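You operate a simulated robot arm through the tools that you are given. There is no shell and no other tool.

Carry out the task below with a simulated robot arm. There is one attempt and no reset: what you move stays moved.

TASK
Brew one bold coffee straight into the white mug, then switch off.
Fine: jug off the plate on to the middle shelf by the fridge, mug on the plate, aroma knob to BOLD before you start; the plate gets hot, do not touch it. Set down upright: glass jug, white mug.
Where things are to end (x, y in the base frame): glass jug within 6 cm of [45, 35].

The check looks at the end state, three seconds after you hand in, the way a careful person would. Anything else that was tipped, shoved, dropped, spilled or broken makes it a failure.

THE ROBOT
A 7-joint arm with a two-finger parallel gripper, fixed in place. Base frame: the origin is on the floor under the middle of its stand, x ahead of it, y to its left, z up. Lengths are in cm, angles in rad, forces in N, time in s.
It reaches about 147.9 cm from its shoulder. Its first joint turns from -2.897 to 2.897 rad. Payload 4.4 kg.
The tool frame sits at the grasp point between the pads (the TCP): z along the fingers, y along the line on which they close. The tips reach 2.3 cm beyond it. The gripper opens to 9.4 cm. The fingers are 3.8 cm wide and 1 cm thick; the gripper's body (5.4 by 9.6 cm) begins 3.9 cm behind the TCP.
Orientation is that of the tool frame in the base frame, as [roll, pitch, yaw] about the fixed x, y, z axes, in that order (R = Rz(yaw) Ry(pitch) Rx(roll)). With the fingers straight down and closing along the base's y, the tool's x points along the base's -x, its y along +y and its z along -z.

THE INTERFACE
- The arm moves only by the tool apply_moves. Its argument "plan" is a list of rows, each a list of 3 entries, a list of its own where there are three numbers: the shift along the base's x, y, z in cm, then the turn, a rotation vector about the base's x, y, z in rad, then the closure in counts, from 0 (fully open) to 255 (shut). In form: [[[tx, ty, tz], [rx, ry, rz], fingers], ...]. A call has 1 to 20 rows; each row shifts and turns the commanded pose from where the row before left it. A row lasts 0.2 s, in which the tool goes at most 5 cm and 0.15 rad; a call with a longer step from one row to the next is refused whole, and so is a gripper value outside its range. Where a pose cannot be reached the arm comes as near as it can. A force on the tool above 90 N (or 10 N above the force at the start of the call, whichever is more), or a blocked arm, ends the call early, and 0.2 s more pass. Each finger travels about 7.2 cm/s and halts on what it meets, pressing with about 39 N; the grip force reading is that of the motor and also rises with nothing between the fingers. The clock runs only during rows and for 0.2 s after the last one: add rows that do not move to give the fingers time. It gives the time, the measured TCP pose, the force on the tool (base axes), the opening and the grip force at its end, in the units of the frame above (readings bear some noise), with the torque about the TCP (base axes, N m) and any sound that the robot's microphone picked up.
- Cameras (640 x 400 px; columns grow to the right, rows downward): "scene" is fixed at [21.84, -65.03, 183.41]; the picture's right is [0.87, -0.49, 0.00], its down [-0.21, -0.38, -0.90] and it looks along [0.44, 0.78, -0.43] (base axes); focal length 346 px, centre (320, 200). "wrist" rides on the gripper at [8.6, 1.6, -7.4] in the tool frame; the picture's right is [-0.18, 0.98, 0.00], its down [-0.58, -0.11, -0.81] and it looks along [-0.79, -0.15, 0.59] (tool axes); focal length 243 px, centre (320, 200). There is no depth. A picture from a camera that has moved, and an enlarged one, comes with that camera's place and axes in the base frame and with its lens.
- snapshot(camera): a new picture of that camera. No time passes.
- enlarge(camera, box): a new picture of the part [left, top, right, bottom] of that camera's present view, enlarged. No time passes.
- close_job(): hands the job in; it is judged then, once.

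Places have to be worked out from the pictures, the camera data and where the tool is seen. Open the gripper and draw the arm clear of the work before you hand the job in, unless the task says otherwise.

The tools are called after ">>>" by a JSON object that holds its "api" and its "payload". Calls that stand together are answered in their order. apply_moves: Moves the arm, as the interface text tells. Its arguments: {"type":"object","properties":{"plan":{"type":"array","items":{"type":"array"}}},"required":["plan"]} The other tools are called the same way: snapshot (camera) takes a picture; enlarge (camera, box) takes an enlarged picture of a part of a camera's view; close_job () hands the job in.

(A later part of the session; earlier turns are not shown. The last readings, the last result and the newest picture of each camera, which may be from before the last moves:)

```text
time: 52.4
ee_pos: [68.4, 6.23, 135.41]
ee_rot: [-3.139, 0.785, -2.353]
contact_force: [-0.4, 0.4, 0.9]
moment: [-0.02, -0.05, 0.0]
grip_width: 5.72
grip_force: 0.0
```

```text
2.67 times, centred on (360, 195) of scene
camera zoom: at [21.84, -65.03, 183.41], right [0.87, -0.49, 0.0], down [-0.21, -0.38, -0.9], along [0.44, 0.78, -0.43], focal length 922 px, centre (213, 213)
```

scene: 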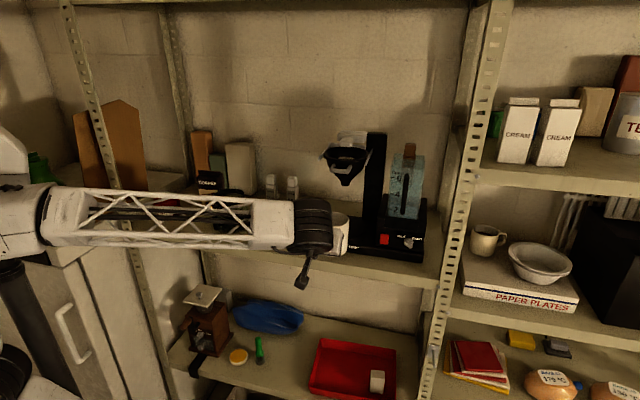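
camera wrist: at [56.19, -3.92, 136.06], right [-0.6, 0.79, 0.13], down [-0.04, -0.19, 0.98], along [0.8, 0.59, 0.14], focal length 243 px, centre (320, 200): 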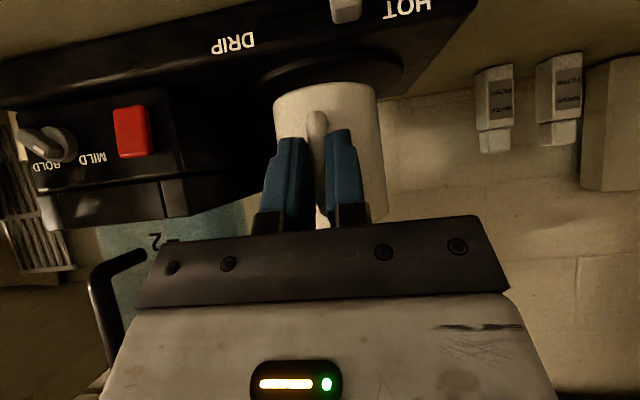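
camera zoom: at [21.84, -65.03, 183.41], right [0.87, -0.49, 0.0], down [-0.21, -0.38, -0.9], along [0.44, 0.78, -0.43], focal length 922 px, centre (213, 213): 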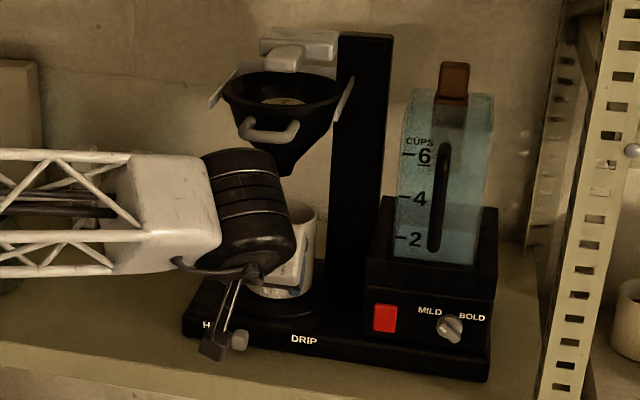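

The mug stands on the plate. I draw straight back out along the handle line, clear of the machine.

>>> {"api": "apply_moves", "payload": {"plan": [[[-0.5, -0.5, 0.1], [0, 0, 0], 100], [[-1.0, -1.0, 0.2], [0, 0, 0], 100], [[-1.4, -1.4, 0.3], [0, 0, 0], 100], [[-1.5, -1.5, 0.3], [0, 0, 0], 100], [[-1.5, -1.5, 0.3], [0, 0, 0], 100], [[-1.5, -1.5, 0.3], [0, 0, 0], 100], [[-1.5, -1.5, 0.3], [0, 0, 0], 100], [[-1.5, -1.5, 0.3], [0, 0, 0], 100], [[-1.2, -1.2, 0.2], [0, 0, 0], 100], [[0, 0, 0], [0, 0, 0], 100]]}}

>>> {"api": "snapshot", "payload": {"camera": "wrist"}}

>>> {"api": "enlarge", "payload": {"camera": "scene", "box": [290, 120, 430, 270]}}

```text
time: 54.6
ee_pos: [56.82, -5.45, 137.76]
ee_rot: [-3.14, 0.785, -2.354]
contact_force: [-0.8, 0.0, 0.3]
moment: [-0.01, 0.02, -0.01]
grip_width: 5.72
grip_force: 0.1
```

```text
taken
camera wrist: at [47.46, -12.43, 136.97], right [-0.6, 0.79, 0.13], down [-0.04, -0.19, 0.98], along [0.8, 0.59, 0.14], focal length 243 px, centre (320, 200)
```

wrist: 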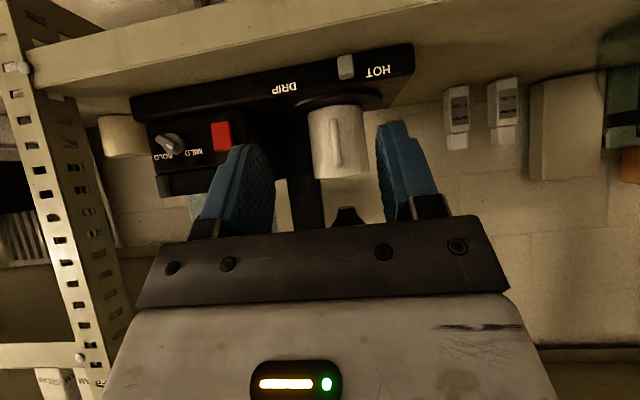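

```text
2.67 times, centred on (360, 195) of scene
camera zoom: at [21.84, -65.03, 183.41], right [0.87, -0.49, 0.0], down [-0.21, -0.38, -0.9], along [0.44, 0.78, -0.43], focal length 922 px, centre (213, 213)
```

zoom: 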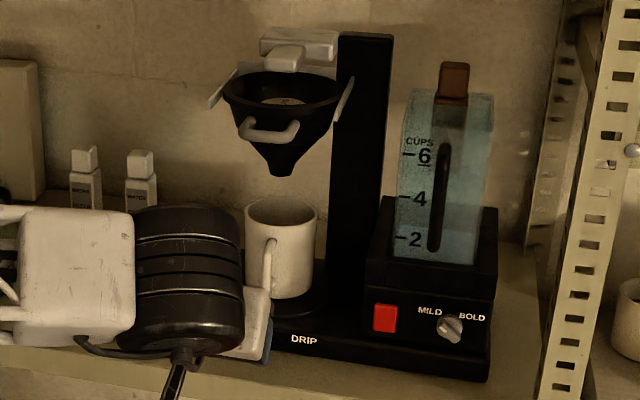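

The mug sits under the outlet. I check its alignment with the outlet from the front, and look at the slider closely.

>>> {"api": "enlarge", "payload": {"camera": "wrist", "box": [260, 40, 440, 230]}}

>>> {"api": "enlarge", "payload": {"camera": "wrist", "box": [130, 40, 280, 200]}}

>>> {"api": "enlarge", "payload": {"camera": "scene", "box": [340, 170, 420, 250]}}

```text
2.11 times, centred on (350, 135) of wrist
camera zoom: at [47.46, -12.43, 136.97], right [-0.6, 0.79, 0.13], down [-0.04, -0.19, 0.98], along [0.8, 0.59, 0.14], focal length 511 px, centre (257, 337)
```

zoom: 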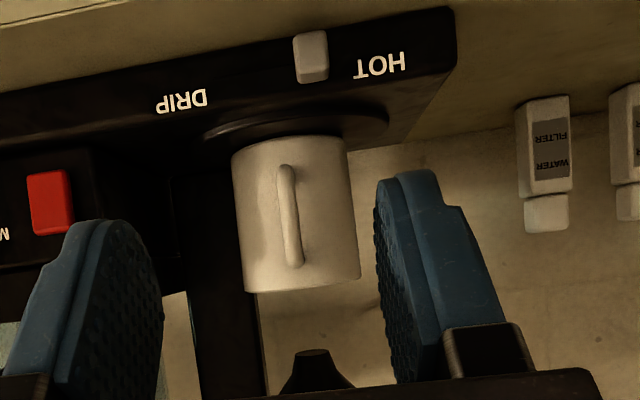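

```text
2.50 times, centred on (205, 120) of wrist
camera zoom: at [47.46, -12.43, 136.97], right [-0.6, 0.79, 0.13], down [-0.04, -0.19, 0.98], along [0.8, 0.59, 0.14], focal length 606 px, centre (608, 400)
```

zoom: 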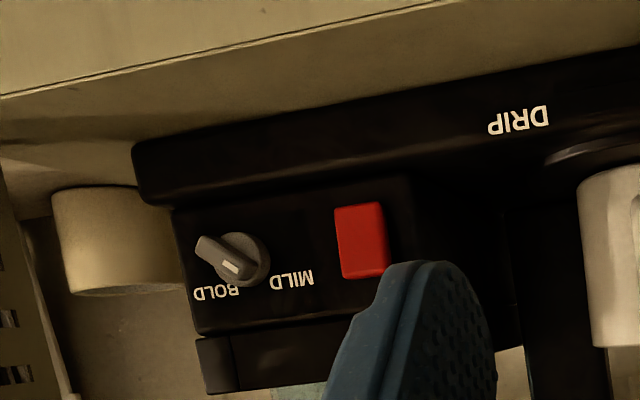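

```text
5.00 times, centred on (380, 210) of scene
camera zoom: at [21.84, -65.03, 183.41], right [0.87, -0.49, 0.0], down [-0.21, -0.38, -0.9], along [0.44, 0.78, -0.43], focal length 1729 px, centre (20, 150)
```

zoom: 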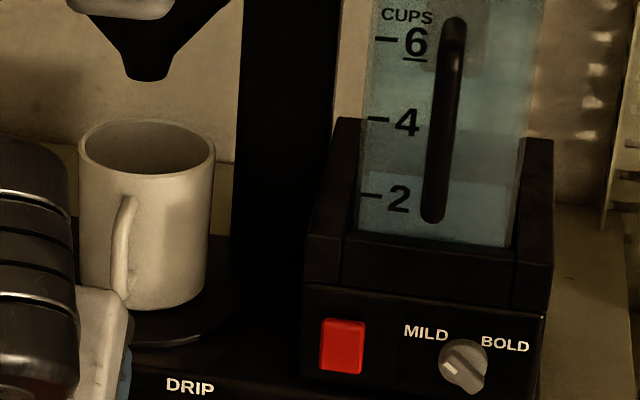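

The mug stands centred under the outlet. Next the aroma knob, near [81, -8, 132.5] with its pointer up-left at MILD; I move in front of the panel for a close, square look.

>>> {"api": "apply_moves", "payload": {"plan": [[[0.9, -0.9, 0], [0, 0, 0], 100], [[1.7, -1.7, -0.2], [0, 0, 0], 100], [[1.9, -1.9, -0.2], [0, 0, 0], 100], [[1.9, -1.9, -0.2], [0, 0, 0], 100], [[1.9, -1.9, -0.2], [0, 0, 0], 100], [[1.9, -1.9, -0.2], [0, 0, 0], 100], [[1.8, -1.8, -0.2], [0, 0, 0], 100], [[1.0, -1.0, -0.2], [0, 0, 0], 100], [[0, 0, 0], [0, 0, 0], 100]]}}

>>> {"api": "snapshot", "payload": {"camera": "wrist"}}

>>> {"api": "snapshot", "payload": {"camera": "scene"}}

```text
time: 56.6
ee_pos: [69.84, -18.36, 136.11]
ee_rot: [-3.141, 0.785, -2.355]
contact_force: [-0.5, 0.6, -0.3]
moment: [-0.02, -0.03, -0.01]
grip_width: 5.7
grip_force: 0.0
```

```text
taken
camera wrist: at [60.53, -25.4, 135.38], right [-0.6, 0.79, 0.13], down [-0.04, -0.19, 0.98], along [0.8, 0.59, 0.14], focal length 243 px, centre (320, 200)
```

wrist: 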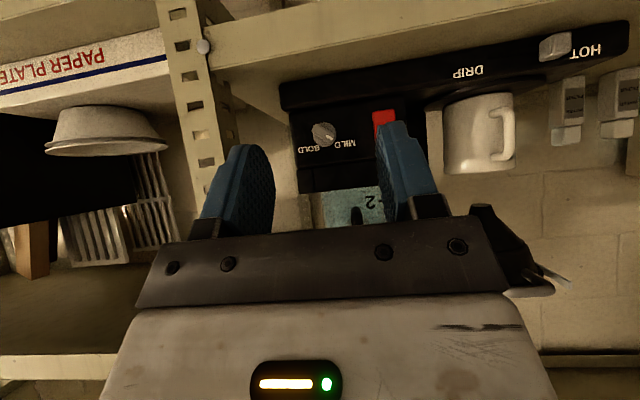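

```text
taken
```

scene: 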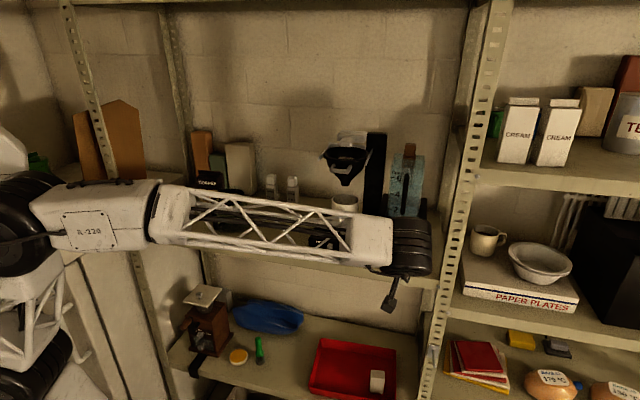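

>>> {"api": "enlarge", "payload": {"camera": "wrist", "box": [270, 70, 420, 210]}}

>>> {"api": "enlarge", "payload": {"camera": "wrist", "box": [290, 100, 360, 170]}}

>>> {"api": "enlarge", "payload": {"camera": "wrist", "box": [440, 20, 640, 200]}}

```text
2.86 times, centred on (345, 140) of wrist
camera zoom: at [60.53, -25.4, 135.38], right [-0.6, 0.79, 0.13], down [-0.04, -0.19, 0.98], along [0.8, 0.59, 0.14], focal length 693 px, centre (249, 371)
```

zoom: 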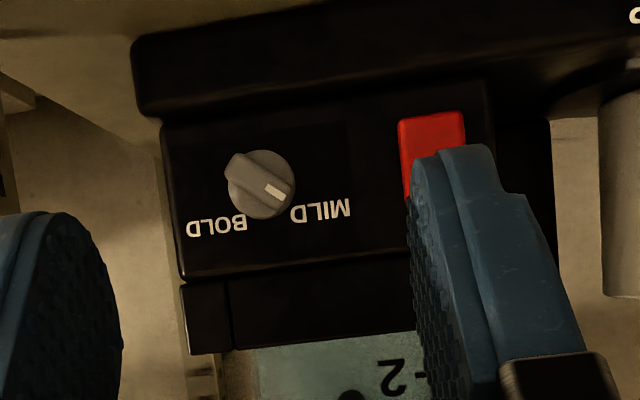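

```text
5.71 times, centred on (325, 135) of wrist
camera zoom: at [60.53, -25.4, 135.38], right [-0.6, 0.79, 0.13], down [-0.04, -0.19, 0.98], along [0.8, 0.59, 0.14], focal length 1386 px, centre (291, 571)
```

zoom: 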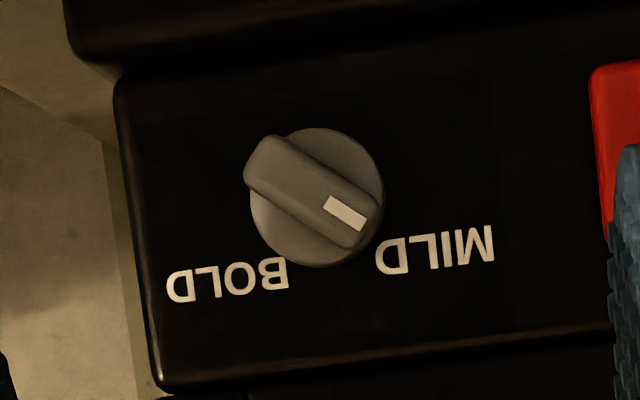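

```text
2.22 times, centred on (540, 110) of wrist
camera zoom: at [60.53, -25.4, 135.38], right [-0.6, 0.79, 0.13], down [-0.04, -0.19, 0.98], along [0.8, 0.59, 0.14], focal length 539 px, centre (-169, 400)
```

zoom: 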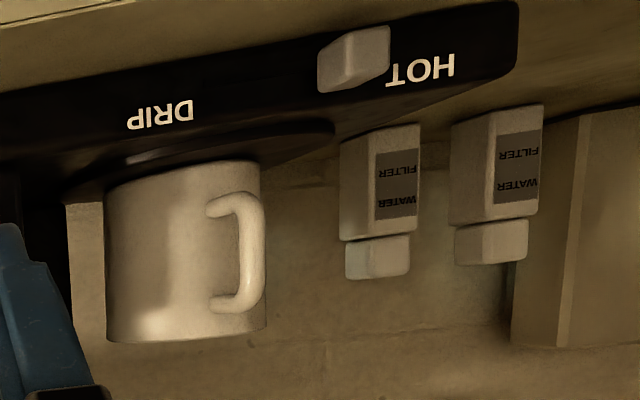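

The view shows the knob pointer about 49° left of vertical (MILD), with BOLD the mirror image; the panel is at f≈52.8, button front f≈52.2 (r≈57, z≈132.2), knob centre r≈63.4, z≈132.25. I'll turn it by nudging the upper end of its bar to the right with closed fingers; first close them and move up in front, just left of the knob.

>>> {"api": "apply_moves", "payload": {"plan": [[[-0.7, 0.7, -0.6], [0, 0, 0], 180], [[-0.7, 0.7, -0.7], [0, 0, 0], 255], [[0, 0, -0.6], [0, 0, 0], 255], [[1.1, 1.1, 0], [0, 0, 0], 255], [[1.4, 1.4, 0], [0, 0, 0], 255], [[1.5, 1.5, 0], [0, 0, 0], 255], [[1.4, 1.4, 0], [0, 0, 0], 255], [[1.4, 1.4, 0], [0, 0, 0], 255], [[0, 0, 0], [0, 0, 0], 255]]}}

>>> {"api": "snapshot", "payload": {"camera": "wrist"}}

>>> {"api": "enlarge", "payload": {"camera": "wrist", "box": [230, 40, 430, 240]}}

>>> {"api": "enlarge", "payload": {"camera": "scene", "box": [340, 180, 460, 280]}}

```text
time: 58.6
ee_pos: [75.18, -10.37, 134.49]
ee_rot: [-3.139, 0.784, -2.353]
contact_force: [-0.1, -0.5, 0.0]
moment: [0.02, 0.01, 0.02]
grip_width: 0.0
grip_force: 38.6
```

```text
taken
camera wrist: at [65.83, -17.24, 133.66], right [-0.6, 0.79, 0.13], down [-0.04, -0.19, 0.98], along [0.8, 0.59, 0.14], focal length 243 px, centre (320, 200)
```

wrist: 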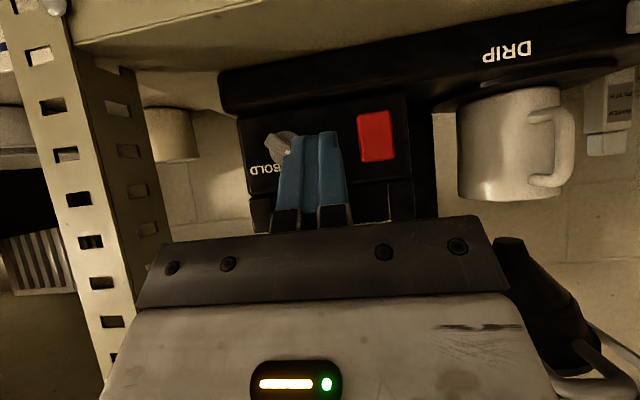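

```text
2.00 times, centred on (330, 140) of wrist
camera zoom: at [65.83, -17.24, 133.66], right [-0.6, 0.79, 0.13], down [-0.04, -0.19, 0.98], along [0.8, 0.59, 0.14], focal length 485 px, centre (300, 320)
```

zoom: 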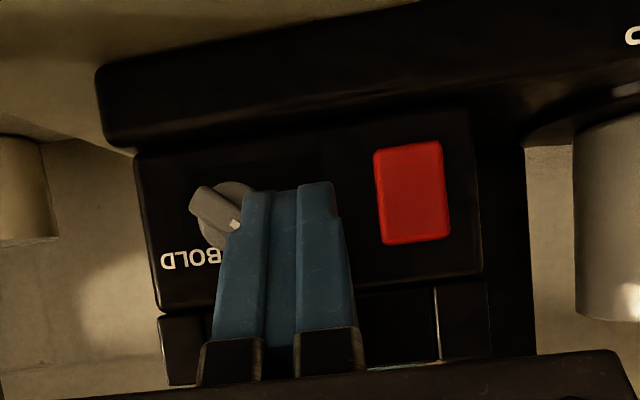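

```text
4.00 times, centred on (400, 230) of scene
camera zoom: at [21.84, -65.03, 183.41], right [0.87, -0.49, 0.0], down [-0.21, -0.38, -0.9], along [0.44, 0.78, -0.43], focal length 1383 px, centre (0, 80)
```

zoom: 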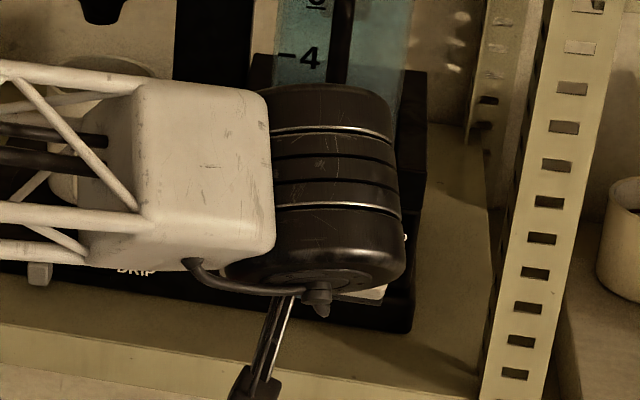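

Fingers are closed and lined up just left of the knob, right of the red button. I shift 0.3 cm left for clearance and advance slowly toward the panel, watching the force.

>>> {"api": "apply_moves", "payload": {"plan": [[[-0.25, 0.25, -0.1], [0, 0, 0], 255], [[0.6, 0.6, 0], [0, 0, 0], 255], [[0.6, 0.6, 0], [0, 0, 0], 255], [[0.6, 0.6, 0], [0, 0, 0], 255], [[0.5, 0.5, 0], [0, 0, 0], 255], [[0.3, 0.3, 0], [0, 0, 0], 255], [[0, 0, 0], [0, 0, 0], 255]]}}

>>> {"api": "enlarge", "payload": {"camera": "wrist", "box": [230, 40, 430, 240]}}

```text
time: 60.2
ee_pos: [77.6, -7.31, 134.45]
ee_rot: [-3.14, 0.786, -2.352]
contact_force: [-0.1, -0.8, 0.3]
moment: [0.0, 0.0, 0.02]
grip_width: 0.0
grip_force: 39.2
```

```text
2.00 times, centred on (330, 140) of wrist
camera zoom: at [68.23, -14.32, 133.59], right [-0.6, 0.79, 0.13], down [-0.04, -0.19, 0.98], along [0.8, 0.59, 0.14], focal length 485 px, centre (300, 320)
```

zoom: 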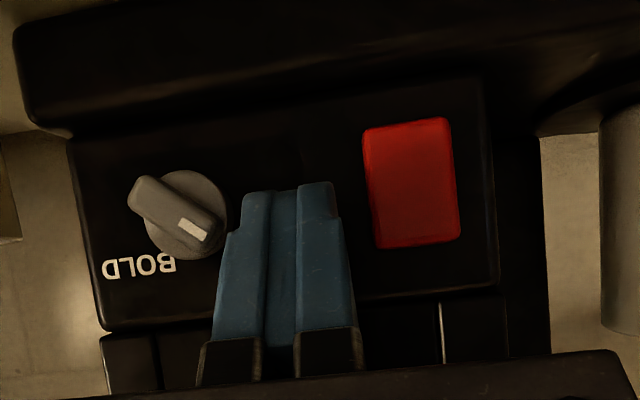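

The finger sits between button and knob, clear of both. I go 0.6 cm deeper and then sweep right by 1.5 cm to start turning the bar.

>>> {"api": "apply_moves", "payload": {"plan": [[[0.25, 0.25, 0.05], [0, 0, 0], 255], [[0.2, 0.2, 0], [0, 0, 0], 255], [[0, 0, 0], [0, 0, 0], 255], [[0.2, -0.2, 0], [0, 0, 0], 255], [[0.2, -0.2, 0], [0, 0, 0], 255], [[0.2, -0.2, 0], [0, 0, 0], 255], [[0.2, -0.2, 0], [0, 0, 0], 255], [[0.2, -0.2, 0], [0, 0, 0], 255], [[0, 0, 0], [0, 0, 0], 255]]}}

>>> {"api": "enlarge", "payload": {"camera": "wrist", "box": [230, 40, 430, 240]}}

```text
time: 61.1
ee_pos: [77.82, -7.19, 134.45]
ee_rot: [-3.14, 0.783, -2.352]
contact_force: [-39.0, -11.3, 2.5]
moment: [-0.02, 0.06, 0.61]
grip_width: 0.0
grip_force: 39.1
stopped in row 4: the force on the tool passed its limit at 101 N (the readings are from after the stop); the commanded pose is now the measured one
```

```text
2.00 times, centred on (330, 140) of wrist
camera zoom: at [68.53, -14.09, 133.68], right [-0.61, 0.79, 0.13], down [-0.03, -0.19, 0.98], along [0.8, 0.59, 0.14], focal length 485 px, centre (300, 320)
```

zoom: 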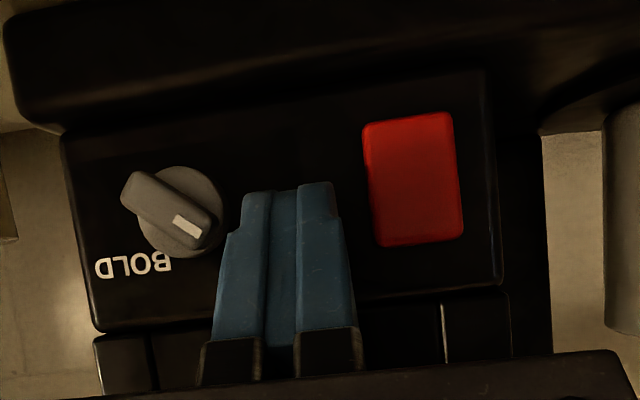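

The tip touched the panel (square fingertip corner), so I back off 0.35 cm, lower slightly, and then sweep right.

>>> {"api": "apply_moves", "payload": {"plan": [[[-0.25, -0.25, 0], [0, 0, 0], 255], [[0, 0, -0.35], [0, 0, 0], 255], [[0, 0, 0], [0, 0, 0], 255]]}}

>>> {"api": "enlarge", "payload": {"camera": "wrist", "box": [230, 40, 430, 240]}}

```text
time: 62.0
ee_pos: [77.8, -7.25, 133.99]
ee_rot: [-3.14, 0.782, -2.352]
contact_force: [-0.2, 0.3, 0.3]
moment: [-0.02, 0.03, -0.01]
grip_width: 0.0
grip_force: 38.6
```

```text
2.00 times, centred on (330, 140) of wrist
camera zoom: at [68.4, -14.27, 133.26], right [-0.6, 0.79, 0.13], down [-0.03, -0.19, 0.98], along [0.8, 0.59, 0.14], focal length 485 px, centre (300, 320)
```

zoom: 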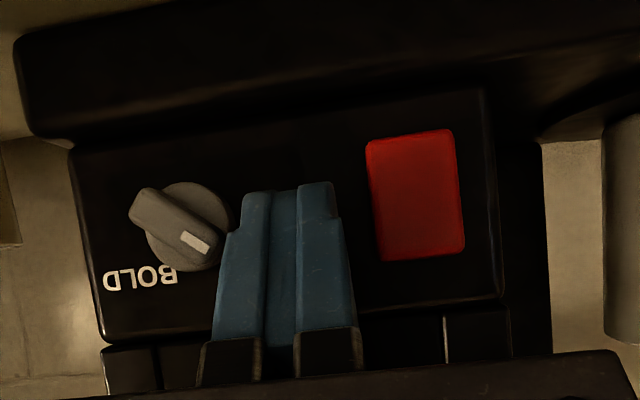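

No contact now. I sweep right 1.4 cm in small steps.

>>> {"api": "apply_moves", "payload": {"plan": [[[0.2, -0.2, 0], [0, 0, 0], 255], [[0.2, -0.2, 0], [0, 0, 0], 255], [[0.2, -0.2, 0], [0, 0, 0], 255], [[0.2, -0.2, 0], [0, 0, 0], 255], [[0.2, -0.2, 0], [0, 0, 0], 255], [[0, 0, 0], [0, 0, 0], 255]]}}

>>> {"api": "enlarge", "payload": {"camera": "wrist", "box": [230, 40, 430, 240]}}

```text
time: 63.4
ee_pos: [78.55, -8.14, 134.11]
ee_rot: [-3.137, 0.786, -2.348]
contact_force: [-42.2, 12.2, 25.0]
moment: [0.28, 0.13, 0.4]
grip_width: 0.0
grip_force: 39.5
```

```text
2.00 times, centred on (330, 140) of wrist
camera zoom: at [69.35, -15.2, 133.52], right [-0.61, 0.79, 0.13], down [-0.04, -0.19, 0.98], along [0.79, 0.59, 0.14], focal length 485 px, centre (300, 320)
```

zoom: 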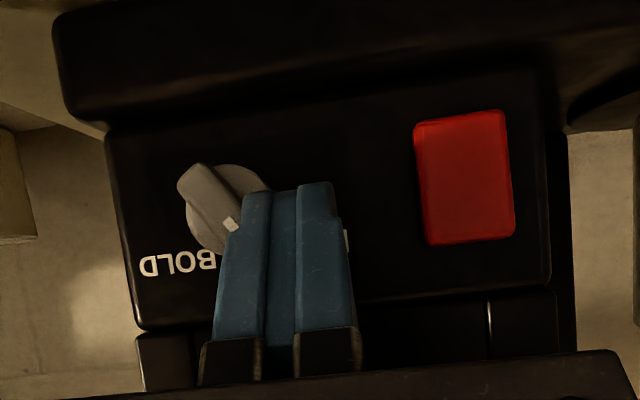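

The bar has begun to turn (about 12°), against roughly 40 N. I continue in small steps, watching the load.

>>> {"api": "apply_moves", "payload": {"plan": [[[0.1, -0.1, 0], [0, 0, 0], 255], [[0.1, -0.1, 0], [0, 0, 0], 255], [[0, 0, 0], [0, 0, 0], 255]]}}

>>> {"api": "enlarge", "payload": {"camera": "wrist", "box": [230, 40, 430, 240]}}

```text
time: 64.2
ee_pos: [78.99, -8.45, 134.12]
ee_rot: [-3.137, 0.783, -2.351]
contact_force: [-27.5, 8.6, 38.4]
moment: [0.4, -0.58, 0.44]
grip_width: 0.01
grip_force: 39.1
```

```text
2.00 times, centred on (330, 140) of wrist
camera zoom: at [69.59, -15.47, 133.36], right [-0.6, 0.79, 0.13], down [-0.04, -0.19, 0.98], along [0.8, 0.59, 0.14], focal length 485 px, centre (300, 320)
```

zoom: 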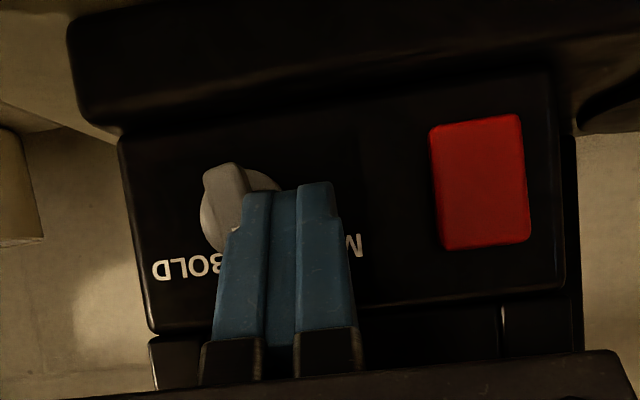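

The bar is now nearly vertical. I keep going in the same small steps.

>>> {"api": "apply_moves", "payload": {"plan": [[[0.12, -0.12, 0], [0, 0, 0], 255], [[0.12, -0.12, 0], [0, 0, 0], 255], [[0, 0, 0], [0, 0, 0], 255]]}}

>>> {"api": "enlarge", "payload": {"camera": "wrist", "box": [230, 40, 430, 240]}}

```text
time: 65.0
ee_pos: [79.12, -8.65, 134.26]
ee_rot: [-3.135, 0.784, -2.348]
contact_force: [-44.0, 10.1, 52.5]
moment: [0.66, -0.61, 0.34]
grip_width: 0.02
grip_force: 38.8
```

```text
2.00 times, centred on (330, 140) of wrist
camera zoom: at [69.75, -15.66, 133.46], right [-0.61, 0.79, 0.13], down [-0.04, -0.19, 0.98], along [0.8, 0.59, 0.14], focal length 485 px, centre (300, 320)
```

zoom: 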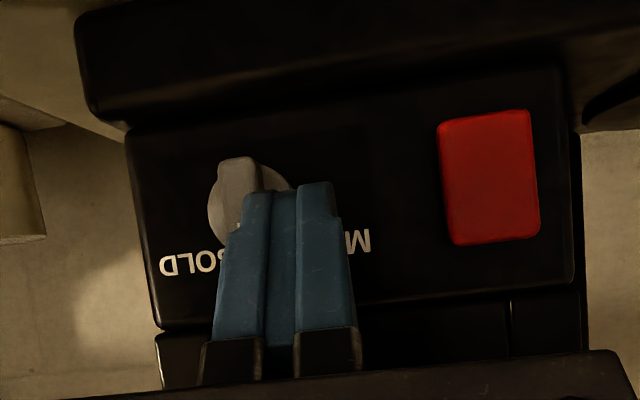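

The bar is about vertical now but the finger is starting to ride on its end (52 N upward). I back away to relieve and look at the knob.

>>> {"api": "apply_moves", "payload": {"plan": [[[-0.3, 0.1, 0], [0, 0, 0], 255], [[-0.8, -0.6, 0.1], [0, 0, 0], 255], [[-1.0, -1.0, 0], [0, 0, 0], 255], [[-1.0, -1.0, 0], [0, 0, 0], 255], [[-1.0, -1.0, 0], [0, 0, 0], 255], [[0, 0, 0], [0, 0, 0], 255]]}}

>>> {"api": "enlarge", "payload": {"camera": "wrist", "box": [220, 60, 380, 200]}}

>>> {"api": "enlarge", "payload": {"camera": "scene", "box": [340, 180, 460, 280]}}

```text
time: 66.3
ee_pos: [75.06, -12.23, 134.04]
ee_rot: [3.141, 0.784, -2.352]
contact_force: [1.4, -0.1, 0.0]
moment: [-0.01, 0.03, -0.02]
grip_width: 0.0
grip_force: 39.0
```

```text
2.86 times, centred on (300, 130) of wrist
camera zoom: at [65.66, -19.31, 133.26], right [-0.6, 0.79, 0.13], down [-0.03, -0.19, 0.98], along [0.8, 0.59, 0.14], focal length 693 px, centre (377, 400)
```

zoom: 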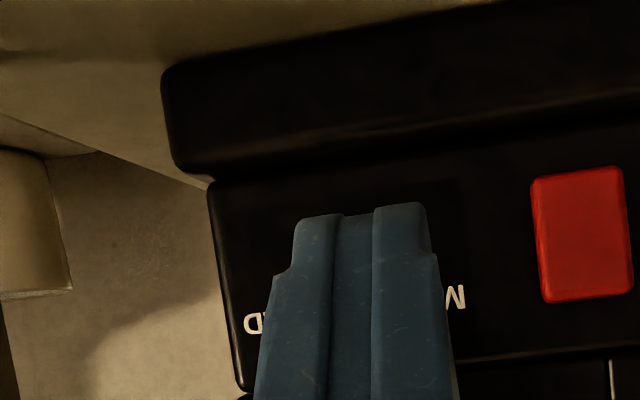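

```text
4.00 times, centred on (400, 230) of scene
camera zoom: at [21.84, -65.03, 183.41], right [0.87, -0.49, 0.0], down [-0.21, -0.38, -0.9], along [0.44, 0.78, -0.43], focal length 1383 px, centre (0, 80)
```

zoom: 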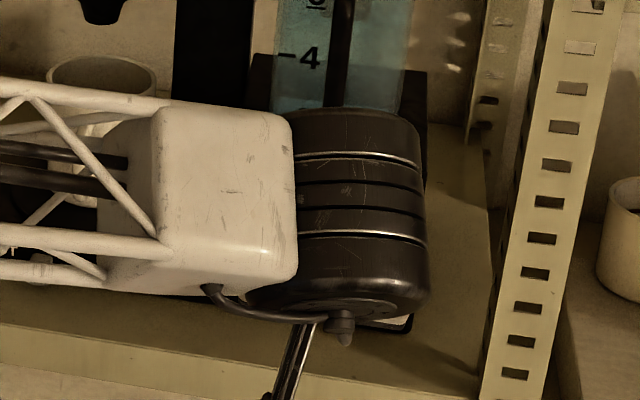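

The fingers hide the knob from here; I slide left to get a clear look at it and to make sure the machine has not shifted.

>>> {"api": "apply_moves", "payload": {"plan": [[[-1.2, 1.2, 0], [0, 0, 0], 255], [[-1.2, 1.2, 0], [0, 0, 0], 255], [[-1.2, 1.2, 0], [0, 0, 0], 255], [[0, 0, 0], [0, 0, 0], 255]]}}

>>> {"api": "enlarge", "payload": {"camera": "wrist", "box": [180, 40, 340, 180]}}

>>> {"api": "snapshot", "payload": {"camera": "wrist"}}

>>> {"api": "enlarge", "payload": {"camera": "scene", "box": [300, 160, 460, 280]}}

```text
time: 67.3
ee_pos: [71.35, -8.61, 134.15]
ee_rot: [-3.141, 0.783, -2.353]
contact_force: [-0.3, -0.2, 0.9]
moment: [0.02, -0.01, 0.01]
grip_width: 0.0
grip_force: 39.4
```

```text
2.86 times, centred on (260, 110) of wrist
camera zoom: at [62.03, -15.66, 133.41], right [-0.6, 0.79, 0.13], down [-0.03, -0.19, 0.98], along [0.8, 0.59, 0.14], focal length 693 px, centre (491, 457)
```

zoom: 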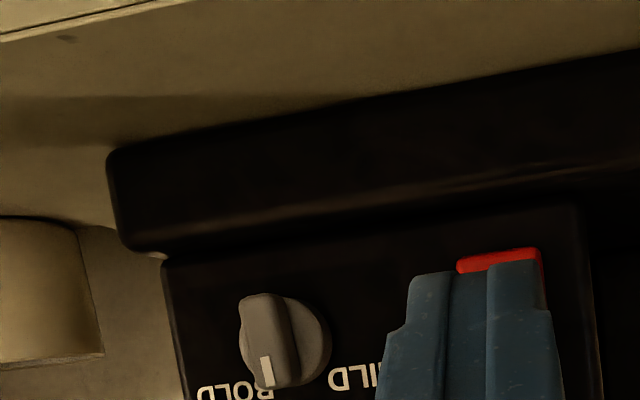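

```text
taken
camera wrist: at [62.03, -15.66, 133.41], right [-0.6, 0.79, 0.13], down [-0.03, -0.19, 0.98], along [0.8, 0.59, 0.14], focal length 243 px, centre (320, 200)
```

wrist: 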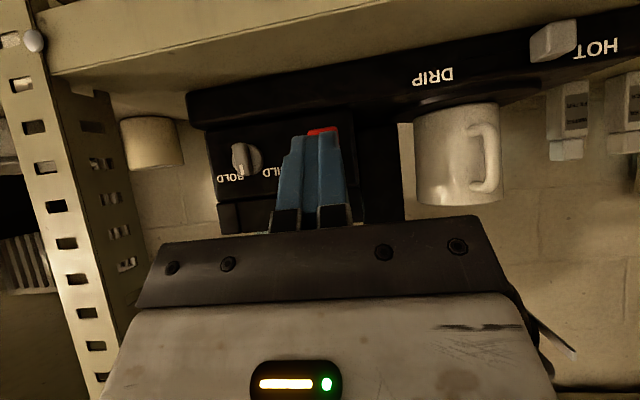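

```text
3.33 times, centred on (380, 220) of scene
camera zoom: at [21.84, -65.03, 183.41], right [0.87, -0.49, 0.0], down [-0.21, -0.38, -0.9], along [0.44, 0.78, -0.43], focal length 1152 px, centre (120, 133)
```

zoom: 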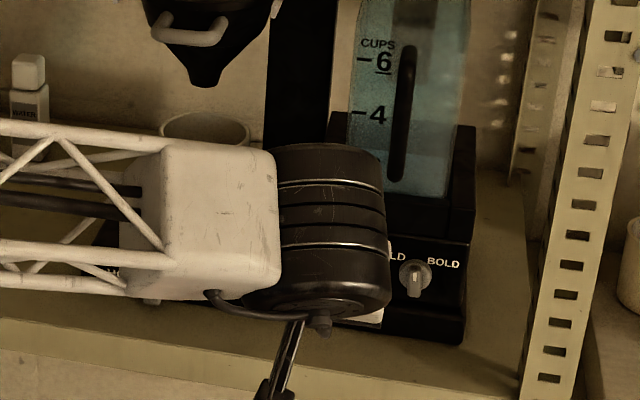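

The pointer is now straight up (halfway) and the machine is unmoved. For the second half I use a flatter finger tilt (about 10°) so the tip face engages the bar squarely; I rotate the tool here, clear of the panel.

>>> {"api": "apply_moves", "payload": {"plan": [[[0, 0, 0.3], [0.0864, -0.0864, 0], 255], [[0, 0, 0.3], [0.0864, -0.0864, 0], 255], [[0, 0, 0.3], [0.0864, -0.0864, 0], 255], [[0, 0, 0], [0.0864, -0.0864, 0], 255], [[0, 0, 0], [0.0864, -0.0864, 0], 255], [[1.0, -1.0, 0], [0, 0, 0], 255], [[1.2, -1.2, 0], [0, 0, 0], 255], [[1.2, -1.2, 0], [0, 0, 0], 255], [[0, 0, 0], [0, 0, 0], 255]]}}

>>> {"api": "snapshot", "payload": {"camera": "wrist"}}

>>> {"api": "enlarge", "payload": {"camera": "scene", "box": [300, 160, 460, 280]}}

```text
time: 69.3
ee_pos: [74.87, -12.07, 135.0]
ee_rot: [-3.125, 1.394, -2.339]
contact_force: [-0.1, -0.5, -0.2]
moment: [0.02, -0.02, 0.01]
grip_width: 0.01
grip_force: 39.2
```

```text
taken
camera wrist: at [67.36, -17.23, 127.84], right [-0.67, 0.72, 0.18], down [-0.41, -0.57, 0.71], along [0.61, 0.41, 0.68], focal length 243 px, centre (320, 200)
```

wrist: 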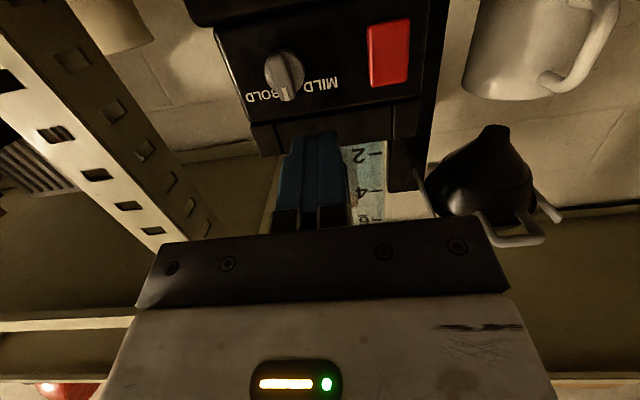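

```text
3.33 times, centred on (380, 220) of scene
camera zoom: at [21.84, -65.03, 183.41], right [0.87, -0.49, 0.0], down [-0.21, -0.38, -0.9], along [0.44, 0.78, -0.43], focal length 1152 px, centre (120, 133)
```

zoom: 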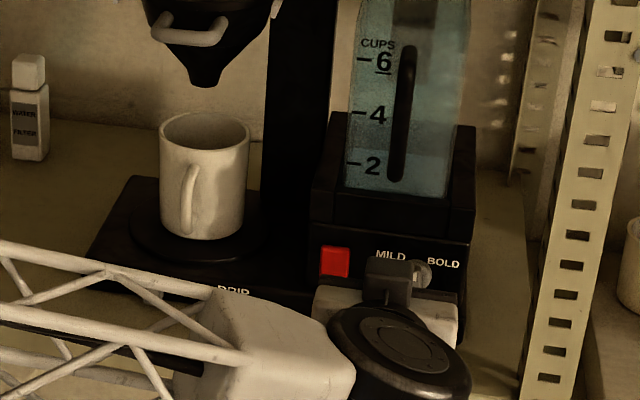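

From this lower view the knob is at r≈63.4, z≈132.1 with the bar upright; the finger's right face is close to its left side. I shift 0.6 cm left, then go in to the panel carefully.

>>> {"api": "apply_moves", "payload": {"plan": [[[-0.45, 0.45, -0.05], [0, 0, 0], 255], [[0.8, 0.8, 0], [0, 0, 0], 255], [[0.9, 0.9, 0], [0, 0, 0], 255], [[0.9, 0.9, 0], [0, 0, 0], 255], [[0.7, 0.7, 0], [0, 0, 0], 255], [[0.35, 0.35, 0], [0, 0, 0], 255], [[0, 0, 0], [0, 0, 0], 255]]}}

>>> {"api": "snapshot", "payload": {"camera": "wrist"}}

>>> {"api": "enlarge", "payload": {"camera": "scene", "box": [340, 200, 460, 280]}}

```text
time: 71.0
ee_pos: [77.99, -7.88, 134.95]
ee_rot: [-3.126, 1.394, -2.342]
contact_force: [-0.2, -0.5, -0.4]
moment: [-0.02, -0.03, -0.01]
grip_width: 0.02
grip_force: 39.0
```

```text
taken
camera wrist: at [70.6, -13.14, 127.82], right [-0.67, 0.72, 0.18], down [-0.41, -0.57, 0.71], along [0.61, 0.41, 0.68], focal length 243 px, centre (320, 200)
```

wrist: 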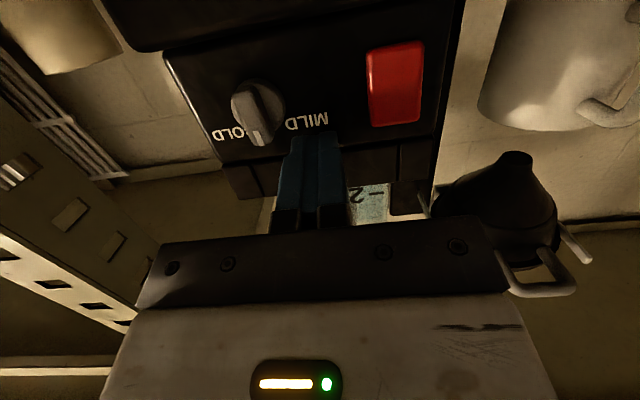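

```text
5.00 times, centred on (400, 240) of scene
camera zoom: at [21.84, -65.03, 183.41], right [0.87, -0.49, 0.0], down [-0.21, -0.38, -0.9], along [0.44, 0.78, -0.43], focal length 1729 px, centre (-80, 0)
```

zoom: 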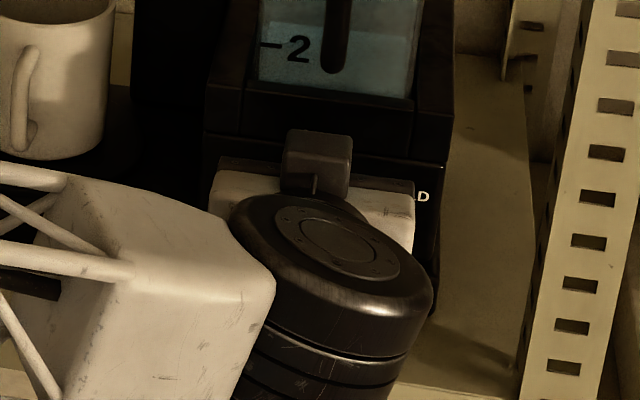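

>>> {"api": "enlarge", "payload": {"camera": "wrist", "box": [200, 40, 380, 240]}}

```text
2.00 times, centred on (290, 140) of wrist
camera zoom: at [70.6, -13.14, 127.82], right [-0.67, 0.72, 0.18], down [-0.41, -0.57, 0.71], along [0.61, 0.41, 0.68], focal length 485 px, centre (380, 320)
```

zoom: 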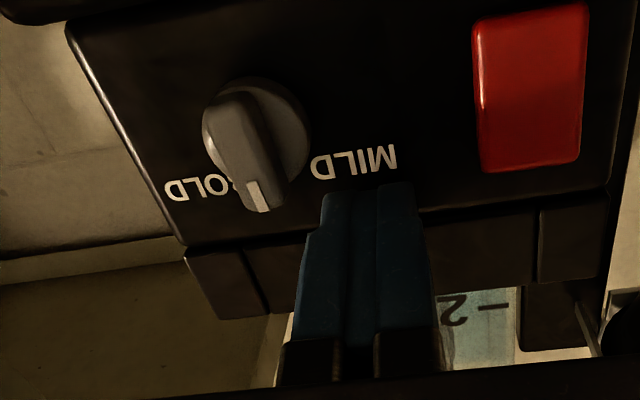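

The fingertip's lower edge is still about level with the bar's top, so I lower 0.7 cm, close the last 0.4 cm to the panel, and then sweep right.

>>> {"api": "apply_moves", "payload": {"plan": [[[0, 0, -0.4], [0, 0, 0], 255], [[0, 0, -0.3], [0, 0, 0], 255], [[0.15, 0.15, 0], [0, 0, 0], 255], [[0.1, 0.1, 0], [0, 0, 0], 255], [[0, 0, 0], [0, 0, 0], 255], [[0.15, -0.15, 0], [0, 0, 0], 255], [[0.15, -0.15, 0], [0, 0, 0], 255], [[0.15, -0.15, 0], [0, 0, 0], 255], [[0.15, -0.15, 0], [0, 0, 0], 255], [[0, 0, 0], [0, 0, 0], 255]]}}

>>> {"api": "enlarge", "payload": {"camera": "wrist", "box": [200, 40, 380, 240]}}

```text
time: 73.2
ee_pos: [78.86, -8.3, 134.3]
ee_rot: [-3.125, 1.395, -2.336]
contact_force: [-8.6, -1.4, 3.0]
moment: [0.04, 0.06, 0.02]
grip_width: 0.0
grip_force: 39.3
```

```text
2.00 times, centred on (290, 140) of wrist
camera zoom: at [71.34, -13.49, 127.15], right [-0.67, 0.72, 0.18], down [-0.41, -0.56, 0.71], along [0.61, 0.41, 0.68], focal length 485 px, centre (380, 320)
```

zoom: 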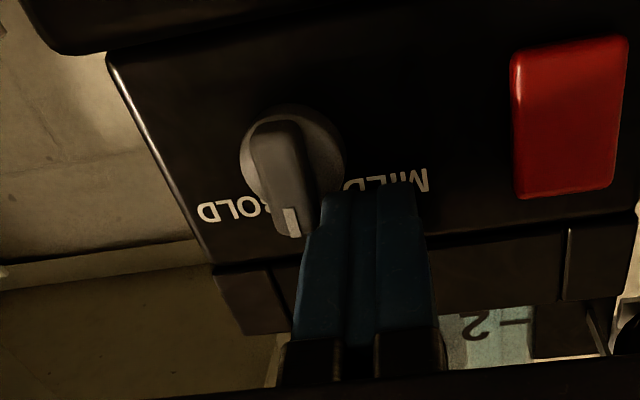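

The finger is now touching the bar's left side near its top. I keep sweeping right.

>>> {"api": "apply_moves", "payload": {"plan": [[[0.13, -0.13, 0], [0, 0, 0], 255], [[0.13, -0.13, 0], [0, 0, 0], 255], [[0.13, -0.13, 0], [0, 0, 0], 255], [[0, 0, 0], [0, 0, 0], 255]]}}

>>> {"api": "enlarge", "payload": {"camera": "wrist", "box": [200, 40, 380, 240]}}

```text
time: 74.2
ee_pos: [79.18, -8.63, 134.36]
ee_rot: [-3.115, 1.394, -2.328]
contact_force: [-28.4, 2.2, 21.7]
moment: [0.29, 0.04, 0.24]
grip_width: 0.01
grip_force: 39.4
```

```text
2.00 times, centred on (290, 140) of wrist
camera zoom: at [71.66, -13.83, 127.29], right [-0.67, 0.72, 0.18], down [-0.41, -0.57, 0.71], along [0.61, 0.41, 0.68], focal length 485 px, centre (380, 320)
```

zoom: 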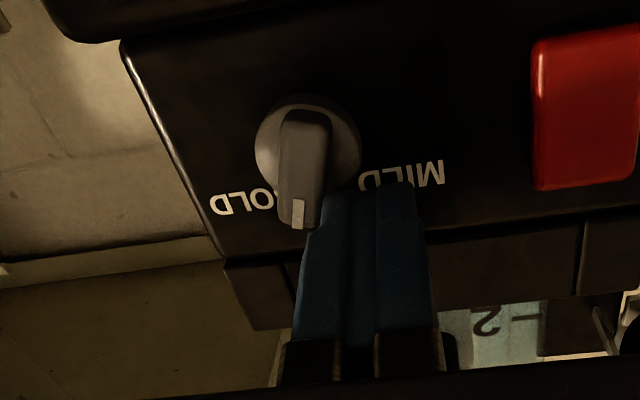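

The bar keeps turning toward BOLD. I continue with the same small steps.

>>> {"api": "apply_moves", "payload": {"plan": [[[0.13, -0.13, 0], [0, 0, 0], 255], [[0.13, -0.13, 0], [0, 0, 0], 255], [[0.13, -0.13, 0], [0, 0, 0], 255], [[0, 0, 0], [0, 0, 0], 255]]}}

>>> {"api": "enlarge", "payload": {"camera": "wrist", "box": [200, 40, 380, 240]}}

```text
time: 74.7
ee_pos: [79.1, -8.55, 134.46]
ee_rot: [-3.121, 1.393, -2.328]
contact_force: [-48.2, 9.2, 0.7]
moment: [0.41, 0.93, 0.54]
grip_width: 0.0
grip_force: 39.3
stopped in row 2: the force on the tool passed its limit at 97 N (the readings are from after the stop); the commanded pose is now the measured one
```

```text
2.00 times, centred on (290, 140) of wrist
camera zoom: at [71.71, -13.9, 127.32], right [-0.68, 0.71, 0.18], down [-0.41, -0.57, 0.71], along [0.61, 0.41, 0.68], focal length 485 px, centre (380, 320)
```

zoom: 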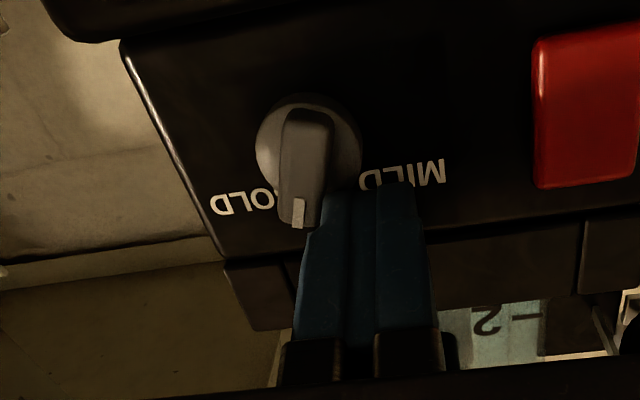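

The tip is probably jamming against the knob's disc rim, so I back off 0.4 cm in depth and resume the push on the bar alone.

>>> {"api": "apply_moves", "payload": {"plan": [[[-0.35, -0.1, 0], [0, 0, 0], 255], [[-0.1, -0.1, -0.1], [0, 0, 0], 255], [[0, 0, 0], [0, 0, 0], 255], [[0.13, -0.13, 0], [0, 0, 0], 255], [[0.13, -0.13, 0], [0, 0, 0], 255], [[0, 0, 0], [0, 0, 0], 255]]}}

>>> {"api": "enlarge", "payload": {"camera": "wrist", "box": [200, 40, 380, 240]}}

```text
time: 76.1
ee_pos: [78.95, -9.1, 134.72]
ee_rot: [-3.099, 1.396, -2.308]
contact_force: [-33.2, 41.6, 39.4]
moment: [1.17, -0.1, 1.08]
grip_width: 0.01
grip_force: 39.2
```

```text
2.00 times, centred on (290, 140) of wrist
camera zoom: at [71.57, -14.29, 127.49], right [-0.68, 0.71, 0.17], down [-0.41, -0.57, 0.71], along [0.61, 0.41, 0.68], focal length 485 px, centre (380, 320)
```

zoom: 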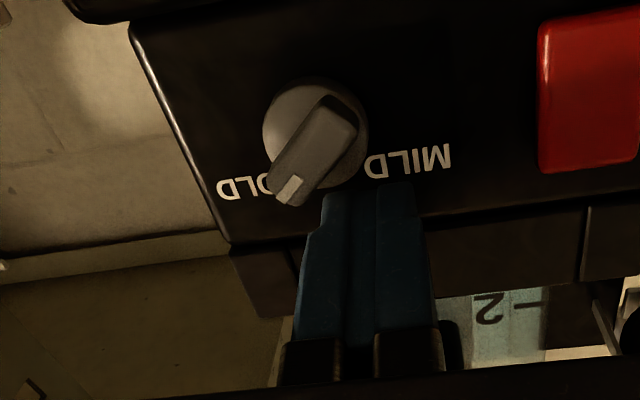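

The knob has snapped over: the pointer now looks about 50° right of vertical, at BOLD. I back away from it and verify.

>>> {"api": "apply_moves", "payload": {"plan": [[[-0.3, 0.2, 0.1], [0, 0, 0], 255], [[-0.8, -0.6, 0.1], [0, 0, 0], 255], [[-1.2, -1.2, 0], [0, 0, 0], 255], [[-1.2, -1.2, 0], [0, 0, 0], 255], [[-1.2, -1.2, 0], [0, 0, 0], 255], [[-1.5, 1.5, 0], [0, 0, 0], 255], [[-1.5, 1.5, 0], [0, 0, 0], 255], [[0, 0, 0], [0, 0, 0], 255]]}}

>>> {"api": "snapshot", "payload": {"camera": "wrist"}}

>>> {"api": "enlarge", "payload": {"camera": "wrist", "box": [180, 0, 400, 150]}}

>>> {"api": "enlarge", "payload": {"camera": "scene", "box": [300, 160, 460, 280]}}

```text
time: 77.9
ee_pos: [71.49, -10.05, 134.65]
ee_rot: [-3.125, 1.393, -2.335]
contact_force: [0.7, -0.5, -0.8]
moment: [-0.02, -0.03, 0.03]
grip_width: 0.0
grip_force: 38.7
```

```text
taken
camera wrist: at [64.0, -15.26, 127.4], right [-0.68, 0.71, 0.18], down [-0.41, -0.57, 0.71], along [0.61, 0.41, 0.68], focal length 243 px, centre (320, 200)
```

wrist: 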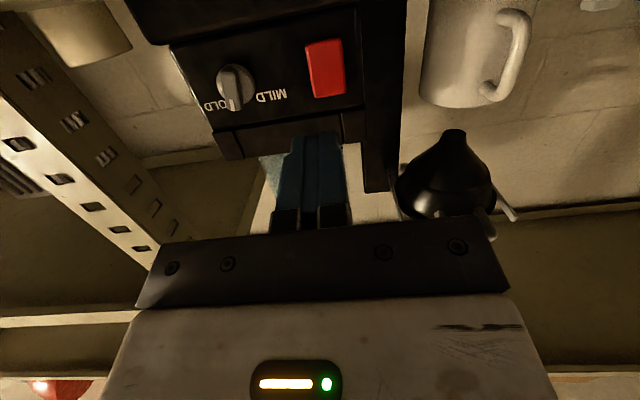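

```text
2.67 times, centred on (290, 75) of wrist
camera zoom: at [64.0, -15.26, 127.4], right [-0.68, 0.71, 0.18], down [-0.41, -0.57, 0.71], along [0.61, 0.41, 0.68], focal length 647 px, centre (400, 533)
```

zoom: 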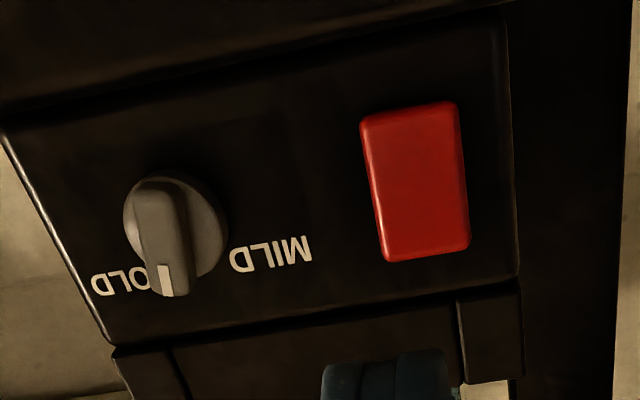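

```text
3.33 times, centred on (380, 220) of scene
camera zoom: at [21.84, -65.03, 183.41], right [0.87, -0.49, 0.0], down [-0.21, -0.38, -0.9], along [0.44, 0.78, -0.43], focal length 1152 px, centre (120, 133)
```

zoom: 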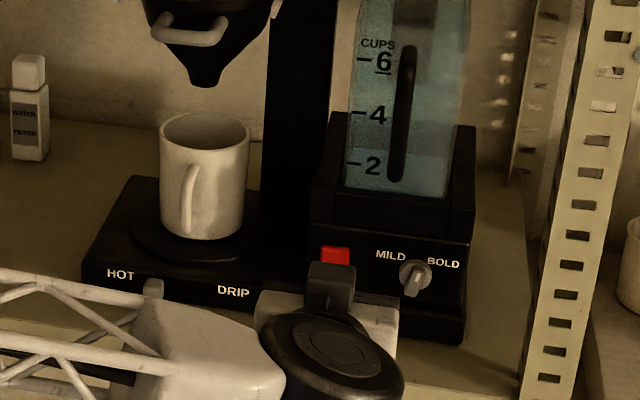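

After withdrawing, the knob seems to be back near upright, so it did not stay at BOLD. I look closely at its present angle.

>>> {"api": "enlarge", "payload": {"camera": "wrist", "box": [200, 40, 300, 130]}}

>>> {"api": "enlarge", "payload": {"camera": "scene", "box": [375, 225, 431, 260]}}

```text
4.44 times, centred on (250, 85) of wrist
camera zoom: at [64.0, -15.26, 127.4], right [-0.68, 0.71, 0.18], down [-0.41, -0.57, 0.71], along [0.61, 0.41, 0.68], focal length 1078 px, centre (631, 711)
```

zoom: 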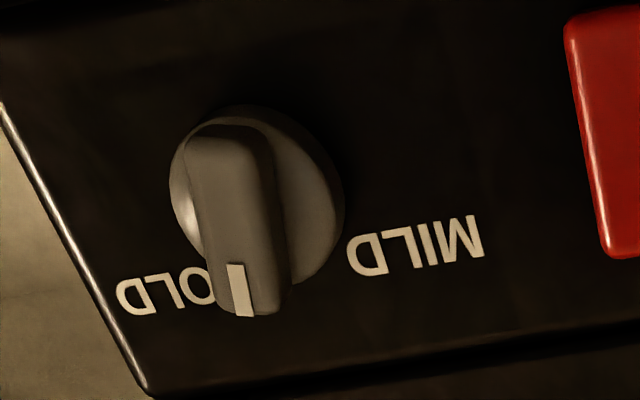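

```text
11.43 times, centred on (403, 242) of scene
camera zoom: at [21.84, -65.03, 183.41], right [0.87, -0.49, 0.0], down [-0.21, -0.38, -0.9], along [0.44, 0.78, -0.43], focal length 3951 px, centre (-629, -286)
```

zoom: 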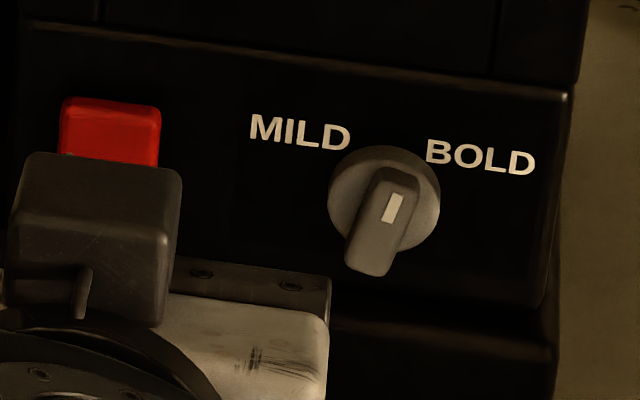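

The pointer reads about +7° (just past upright), so the push at +48° did not hold. I approach again and push only part-way this time, to learn whether the knob holds position or springs back.

>>> {"api": "apply_moves", "payload": {"plan": [[[1.2, -1.2, -0.15], [0, 0, 0], 255], [[1.2, -1.2, -0.15], [0, 0, 0], 255], [[1.0, 1.0, 0], [0, 0, 0], 255], [[1.2, 1.2, 0], [0, 0, 0], 255], [[1.2, 1.2, 0], [0, 0, 0], 255], [[0.55, 0.55, 0], [0, 0, 0], 255], [[0.25, 0.25, 0], [0, 0, 0], 255], [[0, 0, 0], [0, 0, 0], 255]]}}

>>> {"api": "enlarge", "payload": {"camera": "wrist", "box": [200, 40, 380, 240]}}

```text
time: 79.7
ee_pos: [78.07, -8.36, 134.16]
ee_rot: [-3.127, 1.394, -2.333]
contact_force: [0.6, 0.1, 0.5]
moment: [0.0, 0.01, 0.03]
grip_width: 0.0
grip_force: 38.7
```

```text
2.00 times, centred on (290, 140) of wrist
camera zoom: at [70.57, -13.55, 126.96], right [-0.68, 0.71, 0.18], down [-0.41, -0.57, 0.71], along [0.61, 0.41, 0.68], focal length 485 px, centre (380, 320)
```

zoom: 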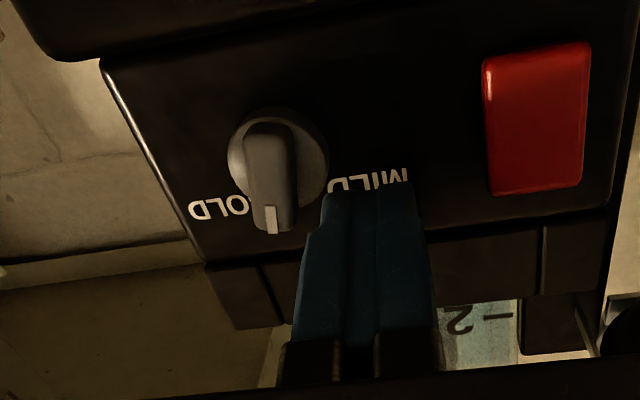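

>>> {"api": "apply_moves", "payload": {"plan": [[[0.15, -0.15, 0], [0, 0, 0], 255], [[0.15, -0.15, 0], [0, 0, 0], 255], [[0.15, -0.15, 0], [0, 0, 0], 255], [[0.15, -0.15, 0], [0, 0, 0], 255], [[0, 0, 0], [0, 0, 0], 255]]}}

>>> {"api": "enlarge", "payload": {"camera": "wrist", "box": [200, 40, 380, 240]}}

```text
time: 80.9
ee_pos: [78.72, -9.03, 134.18]
ee_rot: [-3.125, 1.394, -2.334]
contact_force: [-0.3, 0.1, 1.1]
moment: [0.0, -0.01, -0.02]
grip_width: 0.01
grip_force: 38.8
```

```text
2.00 times, centred on (290, 140) of wrist
camera zoom: at [71.12, -14.23, 127.0], right [-0.68, 0.71, 0.18], down [-0.41, -0.57, 0.71], along [0.61, 0.41, 0.68], focal length 485 px, centre (380, 320)
```

zoom: 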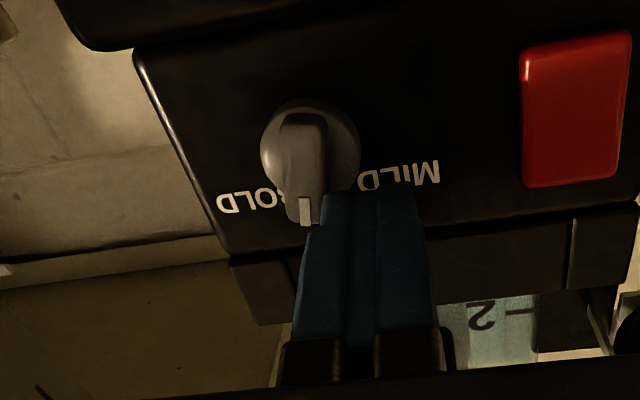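

No contact yet; I continue right.

>>> {"api": "apply_moves", "payload": {"plan": [[[0.13, -0.13, 0], [0, 0, 0], 255], [[0.13, -0.13, 0], [0, 0, 0], 255], [[0, 0, 0], [0, 0, 0], 255]]}}

>>> {"api": "enlarge", "payload": {"camera": "wrist", "box": [200, 40, 380, 240]}}

```text
time: 81.7
ee_pos: [78.7, -9.12, 133.97]
ee_rot: [-3.13, 1.391, -2.336]
contact_force: [-60.5, 41.7, -21.0]
moment: [0.71, 1.66, 1.08]
grip_width: 0.01
grip_force: 39.3
```

```text
2.00 times, centred on (290, 140) of wrist
camera zoom: at [71.23, -14.34, 126.91], right [-0.68, 0.71, 0.18], down [-0.41, -0.57, 0.71], along [0.61, 0.41, 0.68], focal length 485 px, centre (380, 320)
```

zoom: 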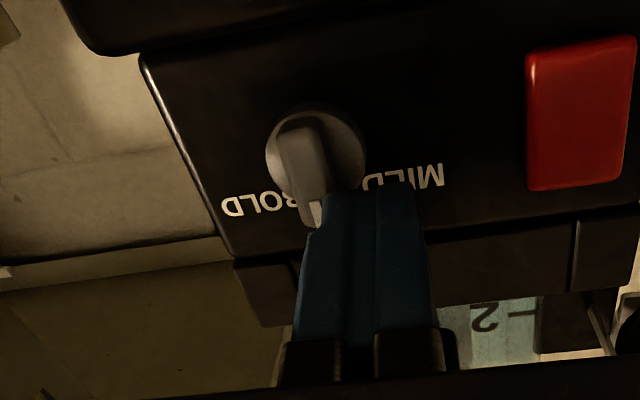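

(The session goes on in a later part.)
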